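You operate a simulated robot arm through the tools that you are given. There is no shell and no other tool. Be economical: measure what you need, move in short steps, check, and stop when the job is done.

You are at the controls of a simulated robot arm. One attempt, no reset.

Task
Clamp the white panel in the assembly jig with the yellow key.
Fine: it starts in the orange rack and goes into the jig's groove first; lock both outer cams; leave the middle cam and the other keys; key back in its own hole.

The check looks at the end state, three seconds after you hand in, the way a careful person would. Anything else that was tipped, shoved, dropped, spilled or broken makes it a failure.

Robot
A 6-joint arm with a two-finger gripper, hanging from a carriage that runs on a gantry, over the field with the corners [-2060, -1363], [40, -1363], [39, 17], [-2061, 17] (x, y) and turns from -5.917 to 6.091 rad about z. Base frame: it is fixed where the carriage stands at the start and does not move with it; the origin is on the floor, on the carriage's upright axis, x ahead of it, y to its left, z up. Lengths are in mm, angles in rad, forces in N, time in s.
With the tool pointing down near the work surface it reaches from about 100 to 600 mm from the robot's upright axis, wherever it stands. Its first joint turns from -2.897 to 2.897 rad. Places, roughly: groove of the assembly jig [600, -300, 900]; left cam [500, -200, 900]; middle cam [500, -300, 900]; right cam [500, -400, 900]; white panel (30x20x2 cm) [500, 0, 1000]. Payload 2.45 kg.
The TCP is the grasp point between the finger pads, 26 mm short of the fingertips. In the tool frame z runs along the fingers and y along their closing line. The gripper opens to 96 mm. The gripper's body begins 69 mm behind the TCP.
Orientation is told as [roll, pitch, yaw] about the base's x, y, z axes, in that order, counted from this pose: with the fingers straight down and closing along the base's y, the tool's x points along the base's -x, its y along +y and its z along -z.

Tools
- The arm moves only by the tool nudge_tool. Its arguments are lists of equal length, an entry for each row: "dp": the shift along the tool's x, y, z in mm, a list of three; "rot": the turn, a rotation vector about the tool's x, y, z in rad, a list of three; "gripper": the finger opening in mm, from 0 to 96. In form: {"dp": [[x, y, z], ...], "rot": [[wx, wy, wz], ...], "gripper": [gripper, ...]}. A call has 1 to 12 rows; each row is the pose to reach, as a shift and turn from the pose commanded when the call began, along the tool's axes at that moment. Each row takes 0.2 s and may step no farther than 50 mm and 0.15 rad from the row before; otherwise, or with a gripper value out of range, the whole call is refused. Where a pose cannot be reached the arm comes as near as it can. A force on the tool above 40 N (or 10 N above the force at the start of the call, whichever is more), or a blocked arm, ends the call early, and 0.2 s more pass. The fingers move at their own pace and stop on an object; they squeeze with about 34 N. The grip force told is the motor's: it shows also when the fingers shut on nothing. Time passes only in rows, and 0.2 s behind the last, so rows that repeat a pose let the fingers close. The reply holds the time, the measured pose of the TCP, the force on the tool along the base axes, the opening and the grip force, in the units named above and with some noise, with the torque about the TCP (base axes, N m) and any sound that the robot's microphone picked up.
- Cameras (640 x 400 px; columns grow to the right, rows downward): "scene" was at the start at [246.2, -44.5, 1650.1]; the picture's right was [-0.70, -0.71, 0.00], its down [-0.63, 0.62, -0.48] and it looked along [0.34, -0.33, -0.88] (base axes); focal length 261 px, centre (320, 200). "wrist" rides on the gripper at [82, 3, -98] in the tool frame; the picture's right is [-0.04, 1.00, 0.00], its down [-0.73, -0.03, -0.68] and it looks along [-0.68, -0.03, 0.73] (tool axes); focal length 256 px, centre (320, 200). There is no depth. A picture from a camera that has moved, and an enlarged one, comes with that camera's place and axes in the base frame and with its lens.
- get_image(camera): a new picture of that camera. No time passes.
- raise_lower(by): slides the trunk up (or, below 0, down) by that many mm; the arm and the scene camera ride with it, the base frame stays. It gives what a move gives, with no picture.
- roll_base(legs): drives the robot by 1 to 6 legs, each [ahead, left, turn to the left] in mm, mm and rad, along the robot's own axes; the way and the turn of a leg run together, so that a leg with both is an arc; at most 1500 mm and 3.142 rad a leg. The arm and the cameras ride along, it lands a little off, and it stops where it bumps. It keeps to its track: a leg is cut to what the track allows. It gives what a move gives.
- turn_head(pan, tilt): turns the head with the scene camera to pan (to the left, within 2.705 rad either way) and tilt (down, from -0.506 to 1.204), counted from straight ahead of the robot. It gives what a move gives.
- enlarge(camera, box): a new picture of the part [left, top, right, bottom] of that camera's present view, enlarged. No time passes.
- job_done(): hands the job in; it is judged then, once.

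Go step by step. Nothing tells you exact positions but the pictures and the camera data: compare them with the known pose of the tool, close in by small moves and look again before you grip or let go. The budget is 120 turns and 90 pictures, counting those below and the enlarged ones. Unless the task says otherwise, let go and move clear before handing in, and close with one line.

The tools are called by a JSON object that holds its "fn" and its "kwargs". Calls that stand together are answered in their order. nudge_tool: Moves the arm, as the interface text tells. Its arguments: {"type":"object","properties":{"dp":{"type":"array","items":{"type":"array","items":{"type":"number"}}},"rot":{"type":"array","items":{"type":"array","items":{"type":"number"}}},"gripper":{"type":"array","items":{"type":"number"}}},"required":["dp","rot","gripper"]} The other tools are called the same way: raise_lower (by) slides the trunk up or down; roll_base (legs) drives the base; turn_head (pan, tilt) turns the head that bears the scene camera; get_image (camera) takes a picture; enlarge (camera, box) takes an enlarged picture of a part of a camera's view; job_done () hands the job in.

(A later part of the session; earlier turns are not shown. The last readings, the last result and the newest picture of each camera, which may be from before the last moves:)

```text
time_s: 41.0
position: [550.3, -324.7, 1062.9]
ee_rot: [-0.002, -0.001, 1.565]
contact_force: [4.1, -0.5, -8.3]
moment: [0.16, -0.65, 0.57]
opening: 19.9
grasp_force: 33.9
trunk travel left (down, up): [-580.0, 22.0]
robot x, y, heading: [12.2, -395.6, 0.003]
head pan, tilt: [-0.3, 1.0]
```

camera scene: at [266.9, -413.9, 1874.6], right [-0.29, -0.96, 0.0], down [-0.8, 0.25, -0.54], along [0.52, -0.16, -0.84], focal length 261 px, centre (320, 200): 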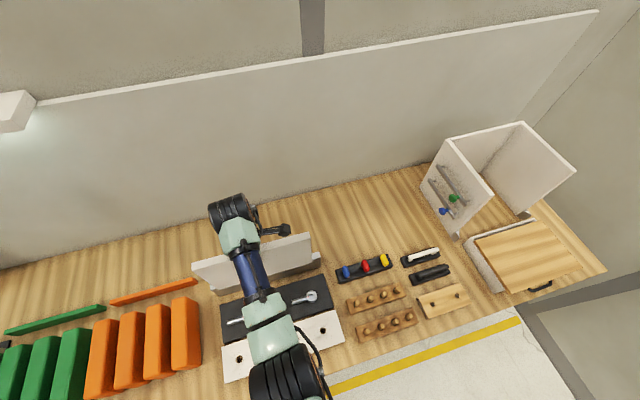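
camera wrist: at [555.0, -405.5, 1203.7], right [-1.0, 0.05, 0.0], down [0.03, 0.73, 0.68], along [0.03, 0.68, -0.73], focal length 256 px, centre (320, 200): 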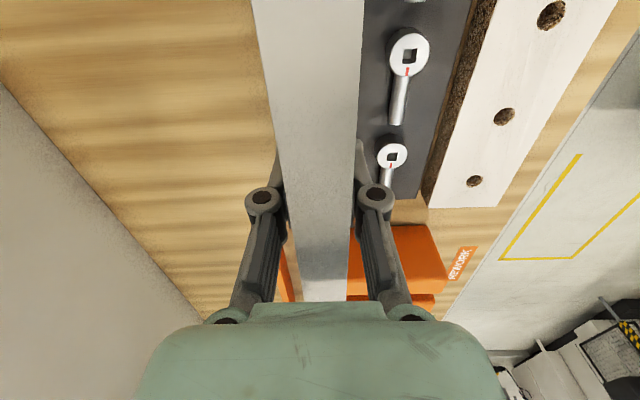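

{"fn": "nudge_tool", "kwargs": {"dp": [[0, -3, 0], [0, -6, 0], [0, -9, 0], [0, -11, 0], [0, -13, 0], [0, -15, 0], [0, -17, 0], [0, -19, 0]], "rot": [[0, 0, 0], [0, 0, 0], [0, 0, 0], [0, 0, 0], [0, 0, 0], [0, 0, 0], [0, 0, 0], [0, 0, 0]], "gripper": [0, 0, 0, 0, 0, 0, 0, 0]}}

{"fn": "get_image", "kwargs": {"camera": "scene"}}

```text
time_s: 42.8
position: [566.0, -325.1, 1062.5]
ee_rot: [0.005, -0.002, 1.566]
contact_force: [-22.1, -1.3, 13.4]
moment: [0.6, 0.79, 0.38]
opening: 19.8
grasp_force: 34.4
trunk travel left (down, up): [-580.0, 22.0]
robot x, y, heading: [8.2, -395.5, -0.002]
head pan, tilt: [-0.3, 1.0]
```

```text
53 pictures are left
camera scene: at [273.8, -413.8, 1852.6], right [-0.29, -0.96, 0.0], down [-0.81, 0.25, -0.54], along [0.51, -0.16, -0.84], focal length 261 px, centre (320, 200)
```

scene: 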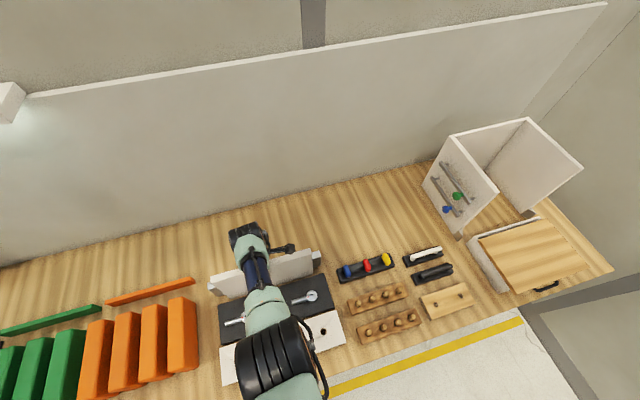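

Panel is against the fence. Relaxing the push a little, then releasing.

{"fn": "nudge_tool", "kwargs": {"dp": [[0, 1.5, 0], [0, 2.5, 0], [0, 2.5, 0]], "rot": [[0, 0, 0], [0, 0, 0], [0, 0, 0]], "gripper": [0, 0, 0]}}

```text
time_s: 43.6
position: [565.3, -325.4, 1061.3]
ee_rot: [-0.001, -0.002, 1.566]
contact_force: [-9.9, 0.4, -1.0]
moment: [-0.33, 0.31, 0.34]
opening: 19.8
grasp_force: 33.7
trunk travel left (down, up): [-580.0, 22.0]
robot x, y, heading: [10.1, -392.6, 0.007]
head pan, tilt: [-0.3, 1.0]
```

{"fn": "nudge_tool", "kwargs": {"dp": [[0, 1, 0], [0, 1, 0.5], [0, 1, 0.5]], "rot": [[0, 0, 0], [0, 0, 0], [0, 0, 0]], "gripper": [0, 0, 0]}}

{"fn": "nudge_tool", "kwargs": {"dp": [[0, 0, 0], [0, 0, 0], [0, 0, 0], [0, 0, 0]], "rot": [[0, 0, 0], [0, 0, 0], [0, 0, 0], [0, 0, 0]], "gripper": [22, 26, 32, 38]}}

{"fn": "get_image", "kwargs": {"camera": "wrist"}}

```text
time_s: 44.4
position: [565.3, -324.1, 1062.2]
ee_rot: [-0.002, 0.0, 1.566]
contact_force: [-2.5, 0.4, -7.6]
moment: [-0.06, 0.12, 0.26]
opening: 19.6
grasp_force: 34.0
trunk travel left (down, up): [-580.0, 22.0]
robot x, y, heading: [2.3, -392.9, 0.0]
head pan, tilt: [-0.3, 1.0]
```

```text
time_s: 45.4
position: [568.0, -324.8, 1062.8]
ee_rot: [-0.004, -0.001, 1.566]
contact_force: [-0.1, 0.4, 0.3]
moment: [-0.01, 0.01, -0.02]
opening: 38.0
grasp_force: 0.1
trunk travel left (down, up): [-580.0, 22.0]
robot x, y, heading: [10.7, -399.0, 0.001]
head pan, tilt: [-0.3, 1.0]
```

```text
52 pictures are left
camera wrist: at [563.6, -406.2, 1161.8], right [-1.0, 0.05, 0.0], down [0.03, 0.73, 0.68], along [0.03, 0.68, -0.73], focal length 256 px, centre (320, 200)
```

wrist: 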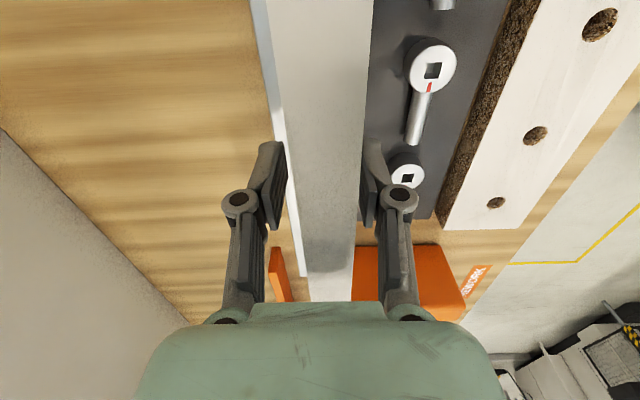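

Released and the panel stands against the fence. Moving straight up, then checking.

{"fn": "nudge_tool", "kwargs": {"dp": [[0, 3, -20], [0, 3, -50], [0, 3, -85], [0, 10, -120], [0, 40, -130], [0, 70, -130]], "rot": [[0, 0, 0], [0, 0, 0], [0, 0, 0], [0, 0, 0], [0, 0, 0], [0, 0, 0]], "gripper": [38, 38, 38, 38, 38, 38]}}

{"fn": "get_image", "kwargs": {"camera": "wrist"}}

{"fn": "get_image", "kwargs": {"camera": "scene"}}

```text
time_s: 46.8
position: [496.6, -324.0, 1191.1]
ee_rot: [-0.001, -0.003, 1.565]
contact_force: [0.5, -0.5, 0.4]
moment: [0.03, 0.02, 0.0]
opening: 37.9
grasp_force: 0.1
trunk travel left (down, up): [-580.0, 22.0]
robot x, y, heading: [7.5, -394.2, 0.0]
head pan, tilt: [-0.3, 1.0]
```

```text
51 pictures are left
camera wrist: at [494.3, -405.5, 1290.4], right [-1.0, 0.04, 0.0], down [0.03, 0.73, 0.68], along [0.03, 0.68, -0.73], focal length 256 px, centre (320, 200)
```

wrist: 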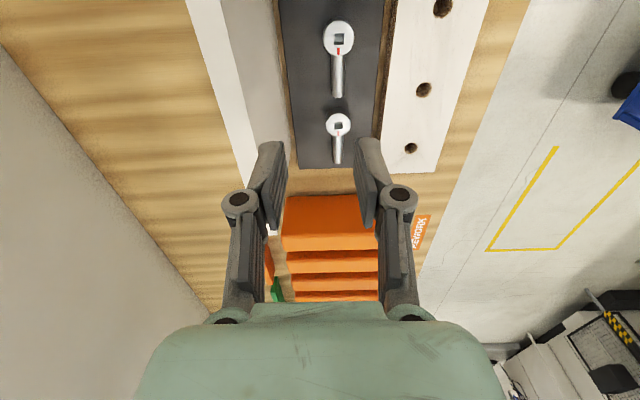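

```text
50 pictures are left
camera scene: at [275.1, -413.8, 1852.8], right [-0.29, -0.96, 0.0], down [-0.8, 0.25, -0.54], along [0.52, -0.16, -0.84], focal length 261 px, centre (320, 200)
```

scene: 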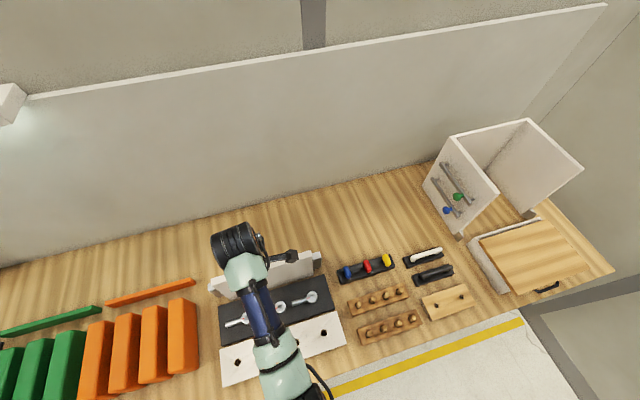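

Panel stands well in the groove. Next: rotate the wrist back, drive over to the keys (yellow ≈ (513, -739)) and look closely.

{"fn": "nudge_tool", "kwargs": {"dp": [[0, 0, 0], [0, 0, 0], [0, 0, 0], [0, 0, 0], [0, 0, 0], [0, 0, 0], [0, 0, 0], [0, 0, 0], [0, 0, 0], [0, 0, 0], [0, 0, 0], [0, 0, 0]], "rot": [[0, 0, 0.13], [0, 0, 0.26], [0, 0, 0.39], [0, 0, 0.52], [0, 0, 0.65], [0, 0, 0.78], [0, 0, 0.91], [0, 0, 1.04], [0, 0, 1.17], [0, 0, 1.3], [0, 0, 1.43], [0, 0, 1.566]], "gripper": [60, 60, 60, 60, 60, 60, 60, 60, 60, 60, 60, 60]}}

{"fn": "roll_base", "kwargs": {"legs": [[-10, -415, 0]]}}

{"fn": "raise_lower", "kwargs": {"by": -100}}

{"fn": "nudge_tool", "kwargs": {"dp": [[40, 0, 0], [80, 0, 0]], "rot": [[0, 0, 0], [0, 0, 0]], "gripper": [60, 60]}}

{"fn": "get_image", "kwargs": {"camera": "wrist"}}

```text
time_s: 49.4
position: [496.8, -324.4, 1191.8]
ee_rot: [0.002, -0.002, -0.002]
contact_force: [0.3, -0.4, 0.4]
moment: [0.02, 0.0, 0.01]
opening: 59.9
grasp_force: 0.1
trunk travel left (down, up): [-580.0, 22.0]
robot x, y, heading: [7.1, -391.4, 0.001]
head pan, tilt: [-0.3, 1.0]
```

```text
time_s: 52.0
position: [488.4, -735.4, 1193.0]
ee_rot: [0.004, -0.001, 0.005]
contact_force: [0.2, 0.4, -1.0]
moment: [-0.01, 0.0, -0.02]
opening: 60.0
grasp_force: 0.1
trunk travel left (down, up): [-580.0, 22.0]
robot x, y, heading: [1.8, -811.4, 0.005]
head pan, tilt: [-0.3, 1.0]
```

```text
time_s: 53.3
position: [487.7, -737.2, 1092.4]
ee_rot: [0.0, -0.001, 0.005]
contact_force: [-0.3, -0.7, 0.0]
moment: [0.03, -0.01, -0.02]
opening: 60.1
grasp_force: 0.1
trunk travel left (down, up): [-480.0, 122.0]
robot x, y, heading: [0.8, -809.1, 0.008]
head pan, tilt: [-0.3, 1.0]
```

```text
time_s: 53.9
position: [413.2, -733.8, 1069.8]
ee_rot: [0.003, -0.003, 0.005]
contact_force: [0.3, 0.6, 1.0]
moment: [0.01, 0.05, 0.01]
opening: 60.1
grasp_force: 0.0
out of reach, approached as far as the arm can: row 1, 2
trunk travel left (down, up): [-480.0, 122.0]
robot x, y, heading: [-2.6, -809.8, 0.009]
head pan, tilt: [-0.3, 1.0]
```

```text
49 pictures are left
camera wrist: at [333.0, -731.5, 1169.2], right [0.03, 1.0, 0.0], down [0.73, -0.03, 0.68], along [0.68, -0.02, -0.73], focal length 256 px, centre (320, 200)
```

wrist: 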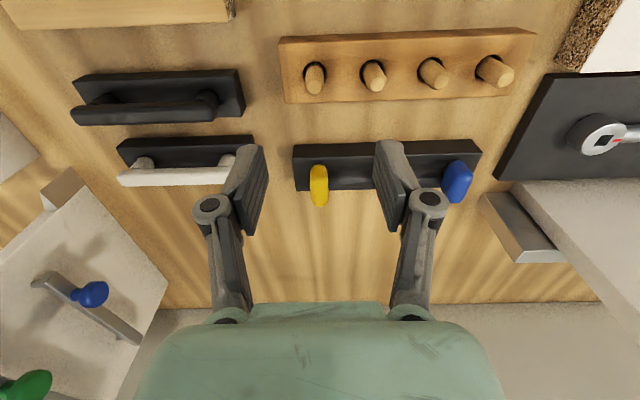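

{"fn": "enlarge", "kwargs": {"camera": "wrist", "box": [270, 130, 390, 220]}}

{"fn": "turn_head", "kwargs": {"pan": 0.0, "tilt": 1.1}}

{"fn": "get_image", "kwargs": {"camera": "scene"}}

```text
4.44 times, centred on (330, 175) of wrist
camera zoom: at [333.0, -731.5, 1169.2], right [0.03, 1.0, 0.0], down [0.73, -0.03, 0.68], along [0.68, -0.02, -0.73], focal length 1138 px, centre (276, 311)
```

zoom: 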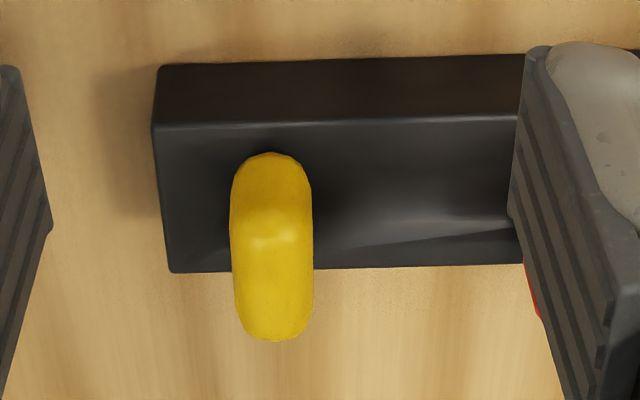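

```text
time_s: 54.7
position: [414.2, -734.4, 1070.0]
ee_rot: [0.004, -0.004, 0.005]
contact_force: [0.7, 0.2, 0.6]
moment: [-0.01, 0.01, 0.0]
opening: 59.8
grasp_force: 0.0
trunk travel left (down, up): [-480.0, 122.0]
robot x, y, heading: [-0.2, -808.0, 0.01]
head pan, tilt: [0.0, 1.1]
```

```text
47 pictures are left
camera scene: at [263.9, -806.2, 1746.2], right [0.01, -1.0, 0.0], down [-0.89, -0.01, -0.45], along [0.45, 0.0, -0.89], focal length 261 px, centre (320, 200)
```

scene: 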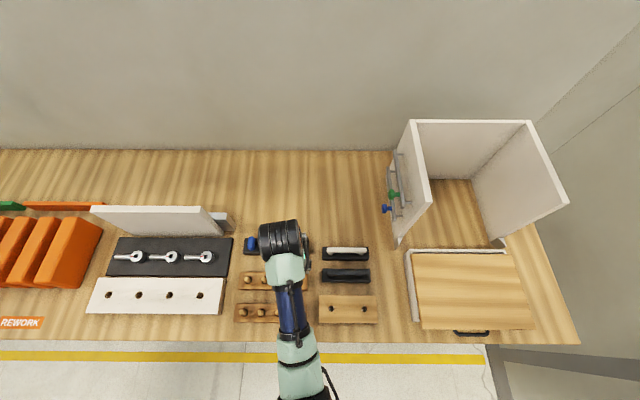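

The yellow handle is thin along y (≈19 mm), ~42 mm long along x, z≈946–972, centred near (511, -738). Moving above it.

{"fn": "nudge_tool", "kwargs": {"dp": [[-32, -1, 0], [-64, -2, 0], [-90, -4, 0], [-90, -4, 30]], "rot": [[0, 0, 0], [0, 0, 0], [0, 0, 0], [0, 0, 0]], "gripper": [60, 60, 60, 60]}}

{"fn": "get_image", "kwargs": {"camera": "wrist"}}

```text
time_s: 55.7
position: [506.7, -737.7, 1043.1]
ee_rot: [0.002, -0.002, 0.006]
contact_force: [-0.3, 0.5, 0.9]
moment: [-0.02, 0.03, -0.04]
opening: 59.9
grasp_force: 0.0
trunk travel left (down, up): [-480.0, 122.0]
robot x, y, heading: [0.3, -808.6, 0.008]
head pan, tilt: [0.0, 1.1]
```

```text
46 pictures are left
camera wrist: at [426.2, -735.6, 1141.1], right [0.03, 1.0, 0.0], down [0.73, -0.03, 0.68], along [0.68, -0.02, -0.73], focal length 256 px, centre (320, 200)
```

wrist: 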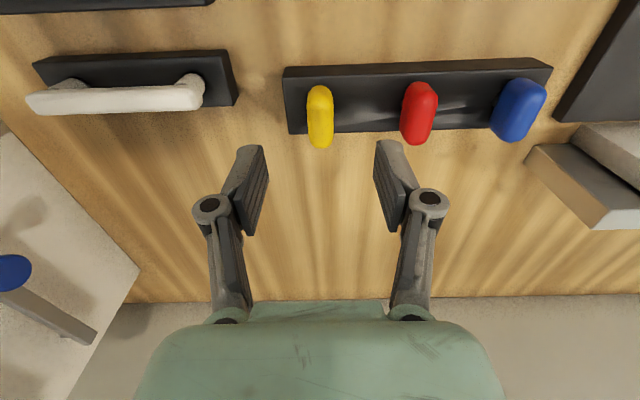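

{"fn": "nudge_tool", "kwargs": {"dp": [[-4, 0, 25], [-4, 0, 50], [-4, 0, 66]], "rot": [[0, 0, 0], [0, 0, 0], [0, 0, 0]], "gripper": [60, 60, 60]}}

{"fn": "get_image", "kwargs": {"camera": "wrist"}}

```text
time_s: 56.5
position: [510.2, -738.2, 973.7]
ee_rot: [0.0, -0.002, 0.005]
contact_force: [0.0, 0.1, -0.1]
moment: [-0.01, 0.03, 0.01]
opening: 60.0
grasp_force: 0.0
trunk travel left (down, up): [-480.0, 122.0]
robot x, y, heading: [2.5, -808.4, 0.012]
head pan, tilt: [0.0, 1.1]
```

```text
45 pictures are left
camera wrist: at [429.4, -735.9, 1073.1], right [0.03, 1.0, 0.0], down [0.73, -0.03, 0.68], along [0.68, -0.02, -0.73], focal length 256 px, centre (320, 200)
```

wrist: 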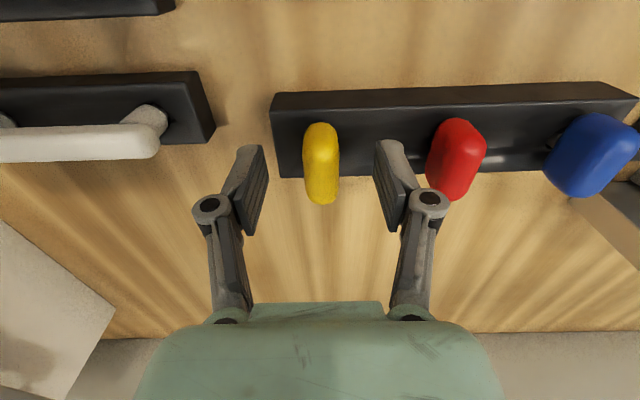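

{"fn": "nudge_tool", "kwargs": {"dp": [[-1, 0, 7], [-1, 0, 7], [-1, 0, 7], [-1, 0, 7], [-1, 0, 7]], "rot": [[0, 0, 0], [0, 0, 0], [0, 0, 0], [0, 0, 0], [0, 0, 0]], "gripper": [60, 40, 20, 5, 0]}}

{"fn": "get_image", "kwargs": {"camera": "wrist"}}

```text
time_s: 57.7
position: [511.4, -737.9, 967.9]
ee_rot: [0.002, -0.002, 0.006]
contact_force: [-0.2, 0.8, 0.0]
moment: [-0.01, -0.01, -0.06]
opening: 19.1
grasp_force: 33.8
trunk travel left (down, up): [-480.0, 122.0]
robot x, y, heading: [4.2, -809.8, 0.012]
head pan, tilt: [0.0, 1.1]
```

```text
44 pictures are left
camera wrist: at [431.1, -735.7, 1066.6], right [0.03, 1.0, 0.0], down [0.73, -0.03, 0.68], along [0.68, -0.02, -0.73], focal length 256 px, centre (320, 200)
```

wrist: 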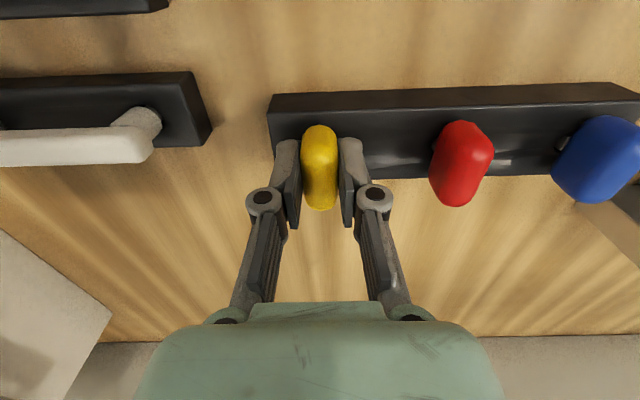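

Gripped the yellow key (grasp pose 511.4, -737.9, 967.9). Lifting straight up.

{"fn": "nudge_tool", "kwargs": {"dp": [[0, 0, -12], [0, 0, -24], [0, 0, -40], [0, 0, -60], [0, 0, -80], [0, 0, -90]], "rot": [[0, 0, 0], [0, 0, 0], [0, 0, 0], [0, 0, 0], [0, 0, 0], [0, 0, 0]], "gripper": [0, 0, 0, 0, 0, 0]}}

{"fn": "get_image", "kwargs": {"camera": "wrist"}}

```text
time_s: 59.1
position: [511.1, -739.4, 1058.9]
ee_rot: [0.002, -0.002, 0.005]
contact_force: [-0.8, 0.3, -0.9]
moment: [0.0, 0.03, -0.01]
opening: 19.1
grasp_force: 34.3
trunk travel left (down, up): [-480.0, 122.0]
robot x, y, heading: [-0.9, -807.2, 0.012]
head pan, tilt: [0.0, 1.1]
```

```text
43 pictures are left
camera wrist: at [431.0, -735.7, 1158.0], right [0.03, 1.0, 0.0], down [0.73, -0.03, 0.68], along [0.68, -0.02, -0.73], focal length 256 px, centre (320, 200)
```

wrist: 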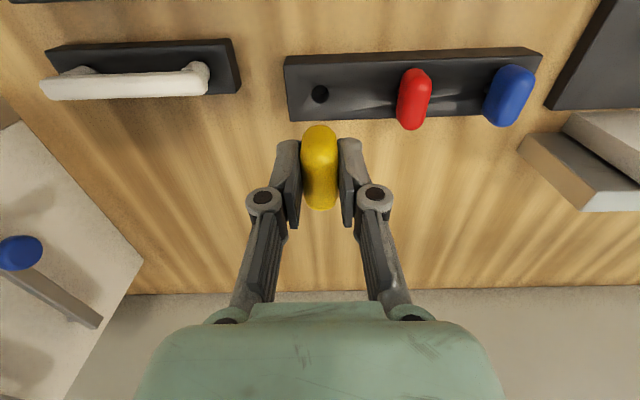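

The key is out, its hole visible directly below — that gives me a calibration: with the TCP ~124 mm above a surface, the point beneath appears at pixel (319, 94). Now drive to the right cam.

{"fn": "raise_lower", "kwargs": {"by": 40}}

{"fn": "nudge_tool", "kwargs": {"dp": [[20, 0, 0], [39, 0, 0]], "rot": [[0, 0, 0], [0, 0, 0]], "gripper": [0, 0]}}

{"fn": "roll_base", "kwargs": {"legs": [[0, 296, 0]]}}

{"fn": "raise_lower", "kwargs": {"by": -36}}

{"fn": "get_image", "kwargs": {"camera": "wrist"}}

{"fn": "get_image", "kwargs": {"camera": "scene"}}

```text
time_s: 59.9
position: [511.9, -740.4, 1099.6]
ee_rot: [0.002, -0.002, 0.006]
contact_force: [-0.1, 0.2, -1.0]
moment: [-0.01, 0.01, -0.02]
opening: 19.1
grasp_force: 34.9
trunk travel left (down, up): [-520.0, 82.0]
robot x, y, heading: [0.3, -806.0, 0.006]
head pan, tilt: [0.0, 1.1]
```

```text
time_s: 60.5
position: [472.5, -737.4, 1098.1]
ee_rot: [0.001, 0.0, 0.004]
contact_force: [0.8, -0.4, -0.3]
moment: [-0.02, 0.0, -0.04]
opening: 19.1
grasp_force: 33.2
trunk travel left (down, up): [-520.0, 82.0]
robot x, y, heading: [0.3, -806.8, 0.007]
head pan, tilt: [0.0, 1.1]
```

```text
time_s: 62.5
position: [469.4, -442.1, 1099.6]
ee_rot: [0.001, 0.0, 0.007]
contact_force: [-0.2, -0.6, -0.3]
moment: [0.02, 0.03, 0.01]
opening: 19.1
grasp_force: 33.7
trunk travel left (down, up): [-520.0, 82.0]
robot x, y, heading: [-0.7, -513.5, 0.012]
head pan, tilt: [0.0, 1.1]
```

```text
time_s: 63.3
position: [469.3, -442.3, 1062.0]
ee_rot: [0.002, -0.001, 0.009]
contact_force: [0.0, -0.4, -0.5]
moment: [-0.02, -0.02, 0.0]
opening: 18.9
grasp_force: 34.3
trunk travel left (down, up): [-484.0, 118.0]
robot x, y, heading: [-0.5, -515.6, 0.01]
head pan, tilt: [0.0, 1.1]
```

```text
42 pictures are left
camera wrist: at [388.4, -439.3, 1161.9], right [0.03, 1.0, 0.0], down [0.73, -0.02, 0.68], along [0.68, -0.02, -0.73], focal length 256 px, centre (320, 200)
```

wrist: 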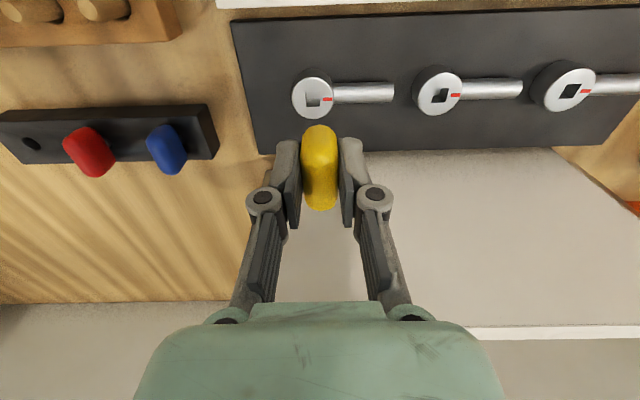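

```text
41 pictures are left
camera scene: at [260.9, -510.6, 1750.1], right [0.01, -1.0, 0.0], down [-0.89, -0.01, -0.45], along [0.45, 0.01, -0.89], focal length 261 px, centre (320, 200)
```

scene: 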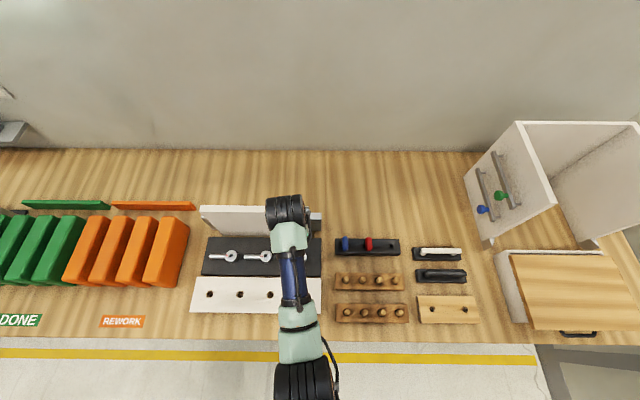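

{"fn": "enlarge", "kwargs": {"camera": "wrist", "box": [280, 60, 360, 130]}}

```text
5.71 times, centred on (320, 95) of wrist
camera zoom: at [388.4, -439.3, 1161.9], right [0.03, 1.0, 0.0], down [0.73, -0.02, 0.68], along [0.68, -0.02, -0.73], focal length 1463 px, centre (320, 800)
```

zoom: 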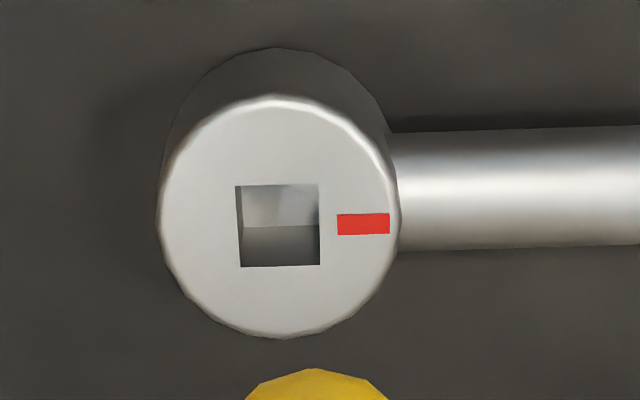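

{"fn": "nudge_tool", "kwargs": {"dp": [[-4.2, -5.7, 0], [-4.2, -5.7, 0]], "rot": [[0, 0, 0.005], [0, 0, 0.005]], "gripper": [0, 0]}}

{"fn": "enlarge", "kwargs": {"camera": "wrist", "box": [280, 60, 360, 130]}}

```text
time_s: 63.9
position: [474.6, -447.7, 1063.8]
ee_rot: [0.002, -0.001, 0.003]
contact_force: [0.3, -0.2, -1.0]
moment: [0.01, 0.02, -0.01]
opening: 18.8
grasp_force: 33.8
trunk travel left (down, up): [-484.0, 118.0]
robot x, y, heading: [2.4, -514.0, 0.007]
head pan, tilt: [0.0, 1.1]
```

```text
5.71 times, centred on (320, 95) of wrist
camera zoom: at [393.6, -444.4, 1162.5], right [0.04, 1.0, 0.0], down [0.73, -0.03, 0.68], along [0.68, -0.02, -0.73], focal length 1463 px, centre (320, 800)
```

zoom: 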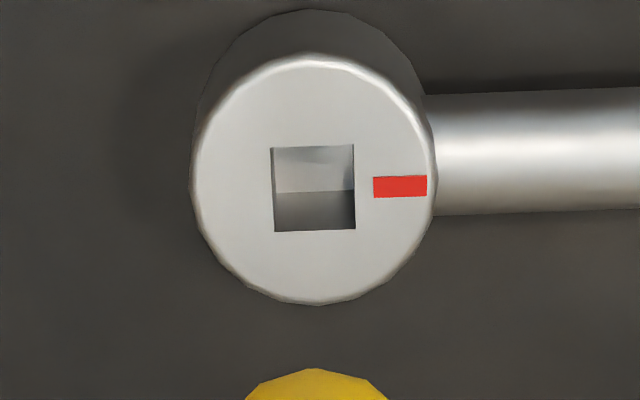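

Socket is centred under the key. Descending with force guard.

{"fn": "nudge_tool", "kwargs": {"dp": [[0.5, 0.3, 15], [0.5, 0.3, 30], [0.5, 0.3, 42], [0.5, 0.3, 50], [0.5, 0.3, 58]], "rot": [[0, 0, 0], [0, 0, 0], [0, 0, 0], [0, 0, 0], [0, 0, 0]], "gripper": [0, 0, 0, 0, 0]}}

{"fn": "get_image", "kwargs": {"camera": "wrist"}}

```text
time_s: 65.1
position: [472.8, -447.7, 1004.0]
ee_rot: [0.001, -0.002, 0.004]
contact_force: [0.7, -0.6, -0.9]
moment: [0.06, 0.0, 0.03]
opening: 18.7
grasp_force: 34.0
trunk travel left (down, up): [-484.0, 118.0]
robot x, y, heading: [-2.4, -513.3, 0.014]
head pan, tilt: [0.0, 1.1]
```

```text
38 pictures are left
camera wrist: at [392.5, -444.3, 1103.2], right [0.04, 1.0, 0.0], down [0.73, -0.03, 0.68], along [0.68, -0.02, -0.73], focal length 256 px, centre (320, 200)
```

wrist: 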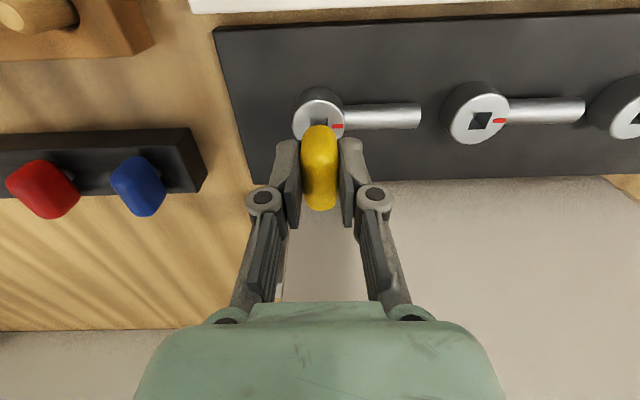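

{"fn": "nudge_tool", "kwargs": {"dp": [[0, 0, 4], [0, 0, 8], [0, 0, 12], [0, 0, 16], [0, 0, 20], [0, 0, 24], [0, 0, 28]], "rot": [[0, 0, 0], [0, 0, 0], [0, 0, 0], [0, 0, 0], [0, 0, 0], [0, 0, 0], [0, 0, 0]], "gripper": [0, 0, 0, 0, 0, 0, 0]}}

{"fn": "get_image", "kwargs": {"camera": "wrist"}}

```text
time_s: 66.7
position: [473.5, -450.2, 978.2]
ee_rot: [0.004, -0.004, 0.001]
contact_force: [-7.8, -8.2, 27.4]
moment: [-0.46, 0.2, 0.03]
opening: 19.4
grasp_force: 34.2
trunk travel left (down, up): [-484.0, 118.0]
robot x, y, heading: [-5.5, -517.3, 0.008]
head pan, tilt: [0.0, 1.1]
```

```text
37 pictures are left
camera wrist: at [392.9, -445.8, 1077.4], right [0.04, 1.0, 0.0], down [0.73, -0.03, 0.68], along [0.68, -0.02, -0.73], focal length 256 px, centre (320, 200)
```

wrist: 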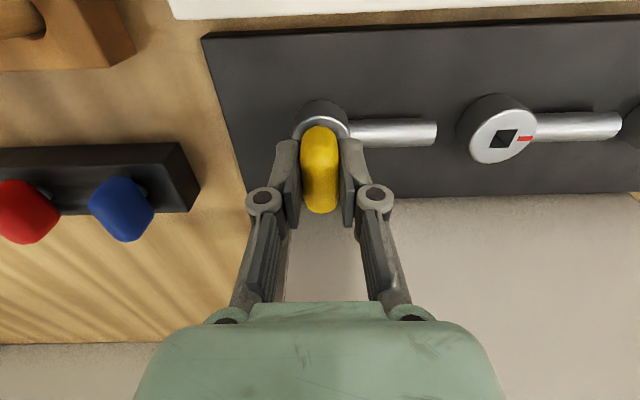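

Contact at 978 with sideways force toward -x/-y; easing back and re-inserting shifted slightly that way.

{"fn": "nudge_tool", "kwargs": {"dp": [[0, 0, -5], [1.2, -1.5, -5], [1.2, -1.5, -2], [1.2, -1.5, 1], [1.2, -1.5, 3]], "rot": [[0, 0, 0], [0, 0, 0], [0, 0, 0], [0, 0, 0], [0, 0, 0]], "gripper": [0, 0, 0, 0, 0]}}

```text
time_s: 67.9
position: [473.7, -449.1, 975.3]
ee_rot: [0.002, -0.004, 0.002]
contact_force: [-4.7, -3.1, 28.3]
moment: [-0.25, 0.17, -0.1]
opening: 19.1
grasp_force: 33.8
trunk travel left (down, up): [-484.0, 118.0]
robot x, y, heading: [0.4, -519.3, 0.013]
head pan, tilt: [0.0, 1.1]
```

Checking whether the shaft is in the socket: a small sideways probe with the downward load relieved.

{"fn": "nudge_tool", "kwargs": {"dp": [[0, 0, -4], [2, 0, -4], [4, 0, -4], [4, 0, -4]], "rot": [[0, 0, 0], [0, 0, 0], [0, 0, 0], [0, 0, 0]], "gripper": [0, 0, 0, 0]}}

```text
time_s: 68.9
position: [471.7, -449.5, 979.6]
ee_rot: [0.002, -0.007, 0.004]
contact_force: [20.5, -1.2, -6.0]
moment: [-0.05, -1.02, -0.03]
opening: 19.1
grasp_force: 34.0
trunk travel left (down, up): [-484.0, 118.0]
robot x, y, heading: [-6.1, -515.9, 0.009]
head pan, tilt: [0.0, 1.1]
```

The key is inserted (sideways motion is blocked). Re-centering and seating lightly.

{"fn": "nudge_tool", "kwargs": {"dp": [[-2, 0, 0], [-3.2, 0, 0], [-3.2, 0, 3], [-3.2, 0, 5]], "rot": [[0, 0, 0], [0, 0, 0], [0, 0, 0], [0, 0, 0]], "gripper": [0, 0, 0, 0]}}

```text
time_s: 69.9
position: [473.9, -449.1, 973.8]
ee_rot: [0.002, -0.003, 0.003]
contact_force: [-4.4, -5.2, 28.8]
moment: [-0.28, 0.14, -0.05]
opening: 19.1
grasp_force: 33.3
trunk travel left (down, up): [-484.0, 118.0]
robot x, y, heading: [-3.6, -510.3, 0.013]
head pan, tilt: [0.0, 1.1]
```

Seated. Now a first partial clockwise turn to test.

{"fn": "nudge_tool", "kwargs": {"dp": [[0.5, -0.5, -3], [0.5, -0.5, -3], [0.5, -0.5, -3], [0.5, -0.5, -3]], "rot": [[0, 0, 0], [0, 0, 0.1], [0, 0, 0.2], [0, 0, 0.3]], "gripper": [0, 0, 0, 0]}}

{"fn": "get_image", "kwargs": {"camera": "wrist"}}

```text
time_s: 70.9
position: [471.9, -448.5, 976.1]
ee_rot: [0.002, -0.003, -0.297]
contact_force: [8.2, -0.5, -2.1]
moment: [-0.02, -0.36, 0.0]
opening: 18.9
grasp_force: 33.9
trunk travel left (down, up): [-484.0, 118.0]
robot x, y, heading: [-3.9, -514.1, 0.009]
head pan, tilt: [0.0, 1.1]
```

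```text
36 pictures are left
camera wrist: at [395.8, -421.6, 1075.9], right [0.33, 0.94, 0.0], down [0.69, -0.24, 0.68], along [0.64, -0.22, -0.73], focal length 256 px, centre (320, 200)
```

wrist: 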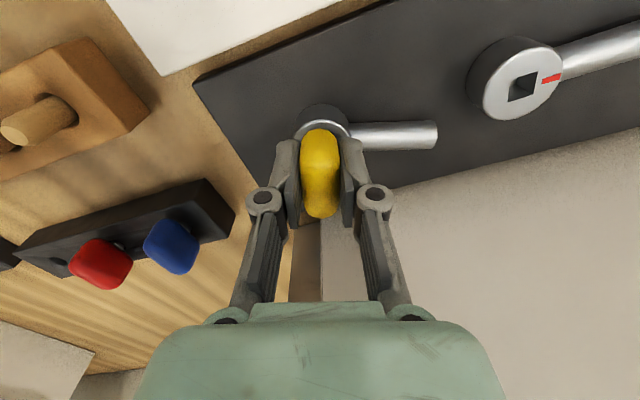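

The rod turns with the key. Continuing clockwise.

{"fn": "nudge_tool", "kwargs": {"dp": [[0, 0, 0], [0, 0, 0], [0, 0, 0], [0, 0, 0], [0, 0, 0], [0, 0, 0], [0, 0, 0]], "rot": [[0, 0, 0.13], [0, 0, 0.26], [0, 0, 0.39], [0, 0, 0.52], [0, 0, 0.65], [0, 0, 0.78], [0, 0, 0.9]], "gripper": [0, 0, 0, 0, 0, 0, 0]}}

{"fn": "get_image", "kwargs": {"camera": "wrist"}}

{"fn": "get_image", "kwargs": {"camera": "scene"}}

```text
time_s: 72.5
position: [471.3, -446.4, 977.5]
ee_rot: [0.005, 0.0, -1.197]
contact_force: [9.7, 6.3, -0.8]
moment: [0.26, -0.44, 0.04]
opening: 19.2
grasp_force: 34.6
trunk travel left (down, up): [-484.0, 118.0]
robot x, y, heading: [-0.0, -517.0, 0.013]
head pan, tilt: [0.0, 1.1]
```

```text
35 pictures are left
camera wrist: at [446.2, -369.9, 1076.3], right [0.94, 0.33, 0.0], down [0.24, -0.7, 0.68], along [0.23, -0.64, -0.74], focal length 256 px, centre (320, 200)
```

wrist: 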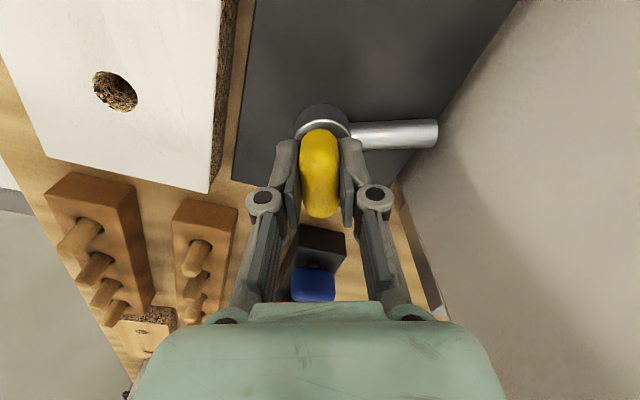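

```text
34 pictures are left
camera scene: at [261.6, -510.1, 1750.5], right [0.01, -1.0, 0.0], down [-0.89, -0.01, -0.46], along [0.46, 0.01, -0.89], focal length 261 px, centre (320, 200)
```

scene: 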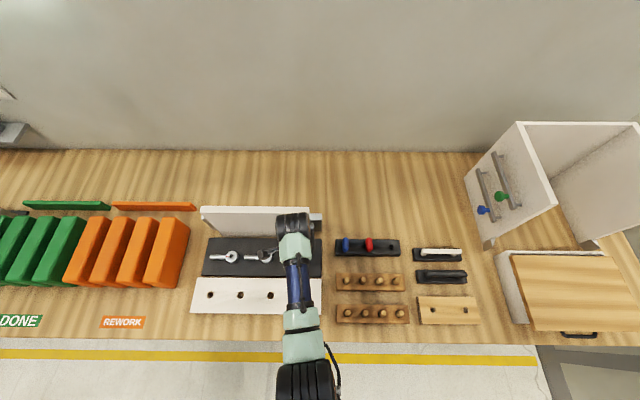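

{"fn": "nudge_tool", "kwargs": {"dp": [[0.7, -0.7, 0], [0.7, -0.7, 0], [0.7, -0.7, 0], [0.7, -0.7, 0]], "rot": [[0, 0, 0.1], [0, 0, 0.2], [0, 0, 0.3], [0, 0, 0.375]], "gripper": [0, 0, 0, 0]}}

{"fn": "get_image", "kwargs": {"camera": "wrist"}}

```text
time_s: 73.5
position: [471.7, -448.4, 976.7]
ee_rot: [0.003, 0.004, -1.572]
contact_force: [16.7, 4.8, -0.1]
moment: [0.21, -0.68, 0.05]
opening: 18.9
grasp_force: 33.9
trunk travel left (down, up): [-484.0, 118.0]
robot x, y, heading: [-7.1, -515.2, 0.014]
head pan, tilt: [0.0, 1.1]
```

```text
33 pictures are left
camera wrist: at [476.5, -366.4, 1076.5], right [1.0, -0.04, 0.01], down [-0.03, -0.74, 0.68], along [-0.02, -0.68, -0.74], focal length 256 px, centre (320, 200)
```

wrist: 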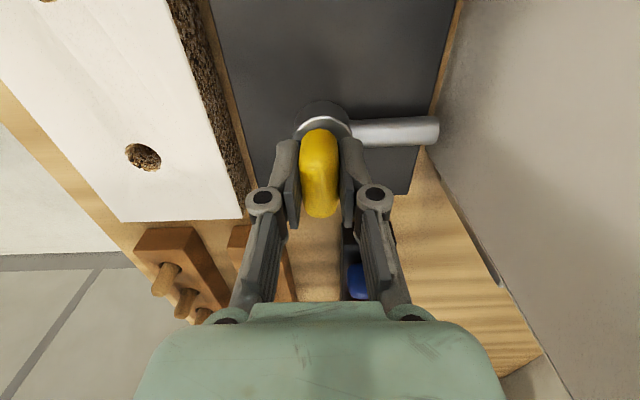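

{"fn": "enlarge", "kwargs": {"camera": "wrist", "box": [340, 80, 520, 200]}}

```text
3.33 times, centred on (430, 140) of wrist
camera zoom: at [476.5, -366.4, 1076.5], right [1.0, -0.04, 0.01], down [-0.03, -0.74, 0.68], along [-0.02, -0.68, -0.74], focal length 853 px, centre (-47, 400)
```

zoom: 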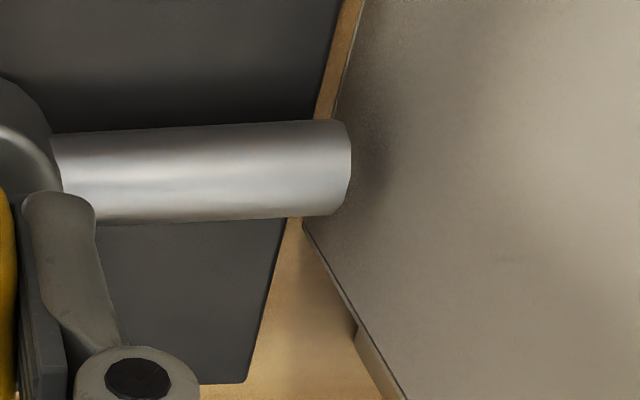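

The rod now points straight at the panel (within ~1°), end ≈ touching its face. I'll probe a touch further for a stop.

{"fn": "nudge_tool", "kwargs": {"dp": [[-0.7, 1.5, 0], [-0.7, 1.5, 0], [-0.7, 1.5, 0]], "rot": [[0, 0, 0.04], [0, 0, 0.08], [0, 0, 0.08]], "gripper": [0, 0, 0]}}

{"fn": "enlarge", "kwargs": {"camera": "wrist", "box": [280, 80, 520, 200]}}

```text
time_s: 74.3
position: [473.2, -448.2, 977.2]
ee_rot: [0.001, 0.002, -1.651]
contact_force: [8.5, 6.4, 6.0]
moment: [0.26, -0.32, 0.15]
opening: 19.0
grasp_force: 33.7
trunk travel left (down, up): [-484.0, 118.0]
robot x, y, heading: [-1.2, -513.7, 0.013]
head pan, tilt: [0.0, 1.1]
```

```text
2.67 times, centred on (400, 140) of wrist
camera zoom: at [483.6, -367.5, 1076.2], right [0.99, -0.12, 0.0], down [-0.09, -0.73, 0.68], along [-0.08, -0.67, -0.74], focal length 683 px, centre (107, 360)
```

zoom: 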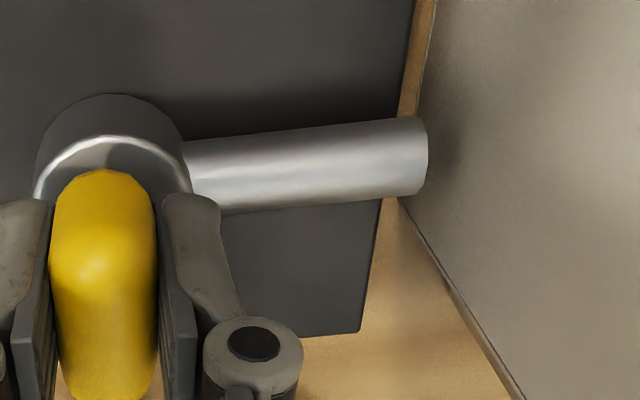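

The rod stayed at 90° while torque rose: it's at its stop – locked. Relaxing the twist and lifting the key straight out.

{"fn": "nudge_tool", "kwargs": {"dp": [[0.6, 0.8, 0], [0.6, 0.8, 0], [0.6, 0.8, -6], [0.6, 0.8, -14], [0.6, 0.8, -24], [0.6, 0.8, -40], [0.6, 0.8, -60], [0.6, 0.8, -85]], "rot": [[0, 0, -0.04], [0, 0, -0.08], [0, 0, -0.08], [0, 0, -0.08], [0, 0, -0.08], [0, 0, -0.08], [0, 0, -0.08], [0, 0, -0.08]], "gripper": [0, 0, 0, 0, 0, 0, 0, 0]}}

{"fn": "get_image", "kwargs": {"camera": "wrist"}}

```text
time_s: 76.1
position: [471.7, -450.9, 1059.4]
ee_rot: [0.001, 0.001, -1.569]
contact_force: [-0.3, 0.2, -0.2]
moment: [0.01, 0.0, 0.03]
opening: 19.0
grasp_force: 33.5
trunk travel left (down, up): [-484.0, 118.0]
robot x, y, heading: [-4.0, -512.7, 0.009]
head pan, tilt: [0.0, 1.1]
```

```text
30 pictures are left
camera wrist: at [476.3, -369.3, 1159.3], right [1.0, -0.04, 0.0], down [-0.03, -0.74, 0.68], along [-0.03, -0.68, -0.74], focal length 256 px, centre (320, 200)
```

wrist: 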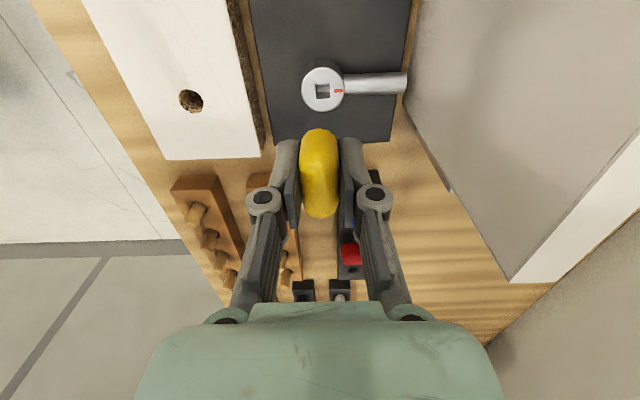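

Right cam is locked. Rotating back to yaw 0 and driving to the left cam.

{"fn": "nudge_tool", "kwargs": {"dp": [[0, 0, 0], [0, 0, 0], [0, 0, 0], [0, 0, 0], [0, 0, 0], [0, 0, 0], [0, 0, 0], [0, 0, 0], [0, 0, 0], [0, 0, 0], [0, 0, 0], [0, 0, 0]], "rot": [[0, 0, -0.13], [0, 0, -0.26], [0, 0, -0.39], [0, 0, -0.52], [0, 0, -0.65], [0, 0, -0.78], [0, 0, -0.91], [0, 0, -1.04], [0, 0, -1.17], [0, 0, -1.3], [0, 0, -1.43], [0, 0, -1.57]], "gripper": [0, 0, 0, 0, 0, 0, 0, 0, 0, 0, 0, 0]}}

{"fn": "roll_base", "kwargs": {"legs": [[0, 218, 0]]}}

{"fn": "get_image", "kwargs": {"camera": "wrist"}}

{"fn": "enlarge", "kwargs": {"camera": "wrist", "box": [280, 60, 360, 130]}}

```text
time_s: 78.7
position: [470.7, -448.7, 1060.2]
ee_rot: [0.002, -0.003, 0.002]
contact_force: [-0.8, 0.0, -1.1]
moment: [-0.01, 0.03, -0.02]
opening: 18.8
grasp_force: 33.6
trunk travel left (down, up): [-484.0, 118.0]
robot x, y, heading: [-1.4, -513.1, 0.015]
head pan, tilt: [0.0, 1.1]
```

```text
time_s: 80.4
position: [469.1, -231.1, 1060.7]
ee_rot: [0.002, -0.001, -0.003]
contact_force: [-0.9, -0.1, -0.8]
moment: [-0.01, -0.02, 0.02]
opening: 19.2
grasp_force: 33.6
trunk travel left (down, up): [-484.0, 118.0]
robot x, y, heading: [-7.5, -297.7, 0.014]
head pan, tilt: [0.0, 1.1]
```

```text
29 pictures are left
camera wrist: at [388.5, -228.1, 1159.9], right [0.04, 1.0, 0.0], down [0.73, -0.03, 0.68], along [0.68, -0.03, -0.73], focal length 256 px, centre (320, 200)
```

wrist: 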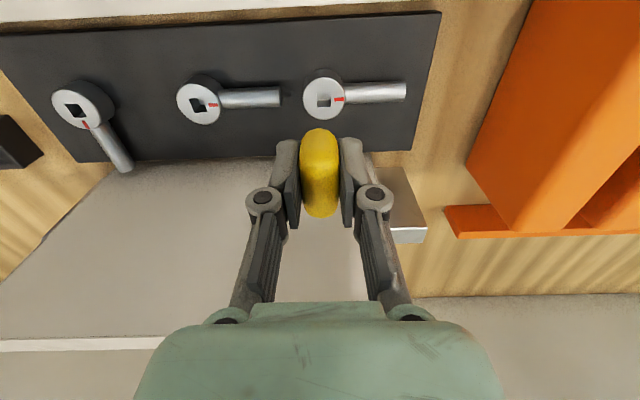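

```text
5.71 times, centred on (320, 95) of wrist
camera zoom: at [388.5, -228.1, 1159.9], right [0.04, 1.0, 0.0], down [0.73, -0.03, 0.68], along [0.68, -0.03, -0.73], focal length 1463 px, centre (320, 800)
```

zoom: 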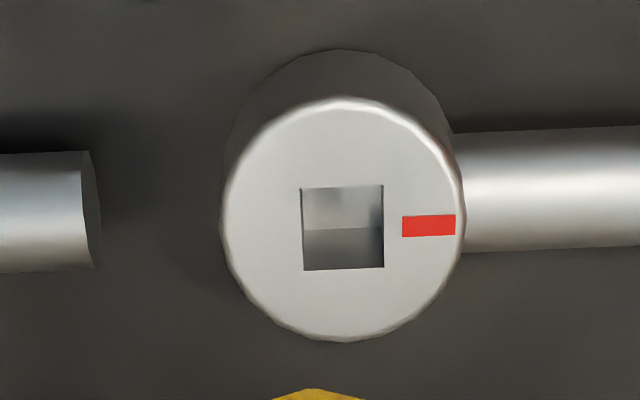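

{"fn": "nudge_tool", "kwargs": {"dp": [[-3.5, 2.7, 0], [-3.5, 2.7, 0]], "rot": [[0, 0, 0], [0, 0, 0]], "gripper": [0, 0]}}

{"fn": "enlarge", "kwargs": {"camera": "wrist", "box": [280, 60, 360, 130]}}

```text
time_s: 81.0
position: [472.9, -227.8, 1059.9]
ee_rot: [0.002, -0.002, -0.003]
contact_force: [0.0, -0.1, -0.6]
moment: [0.0, 0.02, 0.02]
opening: 18.9
grasp_force: 33.9
trunk travel left (down, up): [-484.0, 118.0]
robot x, y, heading: [-7.0, -294.7, 0.014]
head pan, tilt: [0.0, 1.1]
```

```text
5.71 times, centred on (320, 95) of wrist
camera zoom: at [391.6, -225.0, 1159.5], right [0.04, 1.0, 0.0], down [0.73, -0.03, 0.68], along [0.68, -0.03, -0.73], focal length 1463 px, centre (320, 800)
```

zoom: 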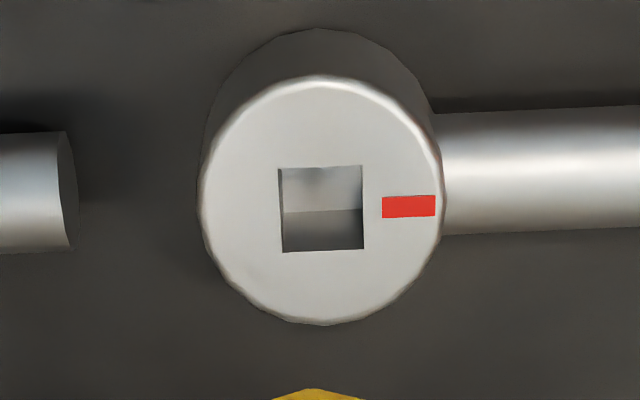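

{"fn": "nudge_tool", "kwargs": {"dp": [[0, -0.3, 20], [0, -0.3, 40], [0, -0.3, 55], [0, -0.3, 62], [0, -0.3, 68], [0, -0.3, 73], [0, -0.3, 78], [0, -0.3, 82]], "rot": [[0, 0, 0], [0, 0, 0], [0, 0, 0], [0, 0, 0], [0, 0, 0], [0, 0, 0], [0, 0, 0], [0, 0, 0]], "gripper": [0, 0, 0, 0, 0, 0, 0, 0]}}

```text
time_s: 82.8
position: [471.8, -229.8, 978.2]
ee_rot: [0.002, -0.002, -0.004]
contact_force: [0.8, -0.9, -0.3]
moment: [-0.03, -0.02, 0.01]
opening: 19.1
grasp_force: 34.0
trunk travel left (down, up): [-484.0, 118.0]
robot x, y, heading: [-9.2, -296.2, 0.005]
head pan, tilt: [0.0, 1.1]
```

{"fn": "nudge_tool", "kwargs": {"dp": [[0, 0, 2], [0, 0, 4], [0, 0, 6]], "rot": [[0, 0, 0], [0, 0, 0], [0, 0, 0]], "gripper": [0, 0, 0]}}

{"fn": "nudge_tool", "kwargs": {"dp": [[0, 0, 0], [0, 0, 0], [0, 0, 0]], "rot": [[0, 0, 0.1], [0, 0, 0.2], [0, 0, 0.3]], "gripper": [0, 0, 0]}}

{"fn": "get_image", "kwargs": {"camera": "wrist"}}

```text
time_s: 83.6
position: [474.0, -229.8, 973.8]
ee_rot: [0.002, -0.003, -0.004]
contact_force: [-9.4, -3.2, 25.8]
moment: [-0.18, 0.38, -0.01]
opening: 19.1
grasp_force: 34.6
trunk travel left (down, up): [-484.0, 118.0]
robot x, y, heading: [-4.5, -293.8, 0.007]
head pan, tilt: [0.0, 1.1]
```

```text
time_s: 84.4
position: [473.6, -229.2, 973.4]
ee_rot: [0.002, -0.002, -0.307]
contact_force: [-5.6, -3.8, 24.6]
moment: [-0.24, 0.29, 0.0]
opening: 18.9
grasp_force: 33.8
trunk travel left (down, up): [-484.0, 118.0]
robot x, y, heading: [-2.9, -296.1, 0.01]
head pan, tilt: [0.0, 1.1]
```

```text
26 pictures are left
camera wrist: at [397.6, -201.4, 1072.4], right [0.34, 0.94, 0.0], down [0.69, -0.25, 0.68], along [0.64, -0.23, -0.73], focal length 256 px, centre (320, 200)
```

wrist: 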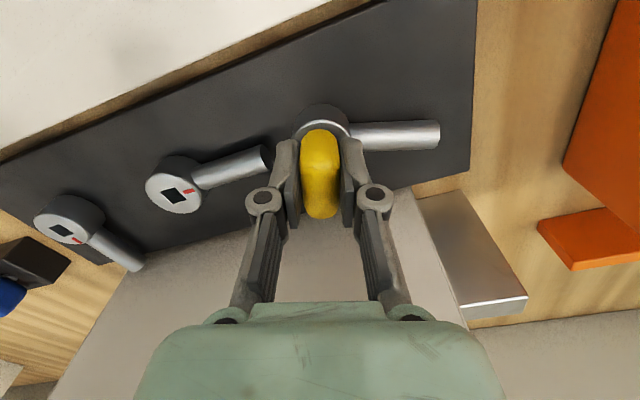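

Turning along. Continuing to the stop.

{"fn": "nudge_tool", "kwargs": {"dp": [[0, 0, -2], [0, 0, -2], [0, 0, -2], [0, 0, -2], [0, 0, -2], [0, 0, -2], [0, 0, -2], [0, 0, -2], [0, 0, -2], [0, 0, -2]], "rot": [[0, 0, 0.13], [0, 0, 0.26], [0, 0, 0.39], [0, 0, 0.52], [0, 0, 0.65], [0, 0, 0.78], [0, 0, 0.91], [0, 0, 1.04], [0, 0, 1.17], [0, 0, 1.27]], "gripper": [0, 0, 0, 0, 0, 0, 0, 0, 0, 0]}}

{"fn": "get_image", "kwargs": {"camera": "wrist"}}

```text
time_s: 86.6
position: [472.2, -227.1, 975.3]
ee_rot: [0.002, 0.004, -1.575]
contact_force: [1.5, 4.1, 2.4]
moment: [0.17, -0.01, 0.04]
opening: 18.9
grasp_force: 34.5
trunk travel left (down, up): [-484.0, 118.0]
robot x, y, heading: [-3.1, -298.4, 0.006]
head pan, tilt: [0.0, 1.1]
```

```text
25 pictures are left
camera wrist: at [477.7, -146.7, 1075.0], right [1.0, -0.04, 0.0], down [-0.03, -0.74, 0.68], along [-0.03, -0.68, -0.74], focal length 256 px, centre (320, 200)
```

wrist: 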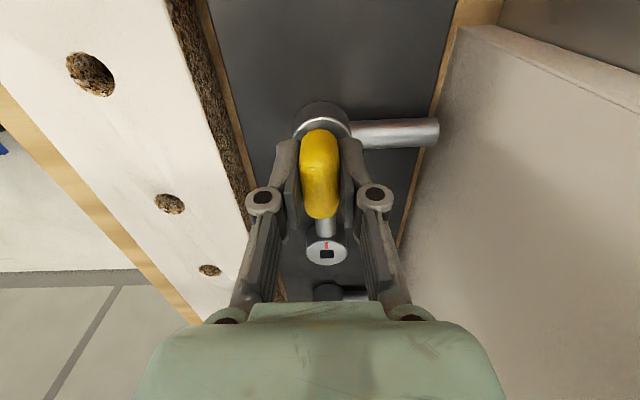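

{"fn": "nudge_tool", "kwargs": {"dp": [[0, 0, 0], [0, 0, 0], [0, 0, 0]], "rot": [[0, 0, 0.04], [0, 0, 0.08], [0, 0, 0.08]], "gripper": [0, 0, 0]}}

{"fn": "enlarge", "kwargs": {"camera": "wrist", "box": [280, 20, 540, 200]}}

```text
time_s: 87.4
position: [472.5, -228.5, 974.9]
ee_rot: [0.0, 0.003, -1.654]
contact_force: [-2.3, 1.8, 12.0]
moment: [0.07, 0.15, 0.16]
opening: 18.9
grasp_force: 33.9
trunk travel left (down, up): [-484.0, 118.0]
robot x, y, heading: [-4.7, -295.2, 0.005]
head pan, tilt: [0.0, 1.1]
```

```text
2.22 times, centred on (410, 110) of wrist
camera zoom: at [484.3, -147.5, 1074.7], right [0.99, -0.12, 0.0], down [-0.09, -0.73, 0.68], along [-0.08, -0.67, -0.74], focal length 569 px, centre (120, 400)
```

zoom: 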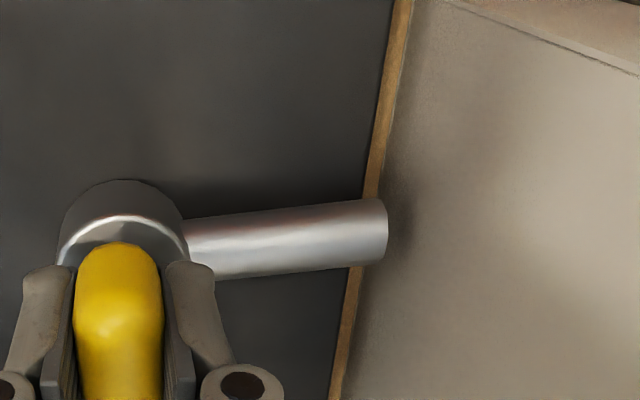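

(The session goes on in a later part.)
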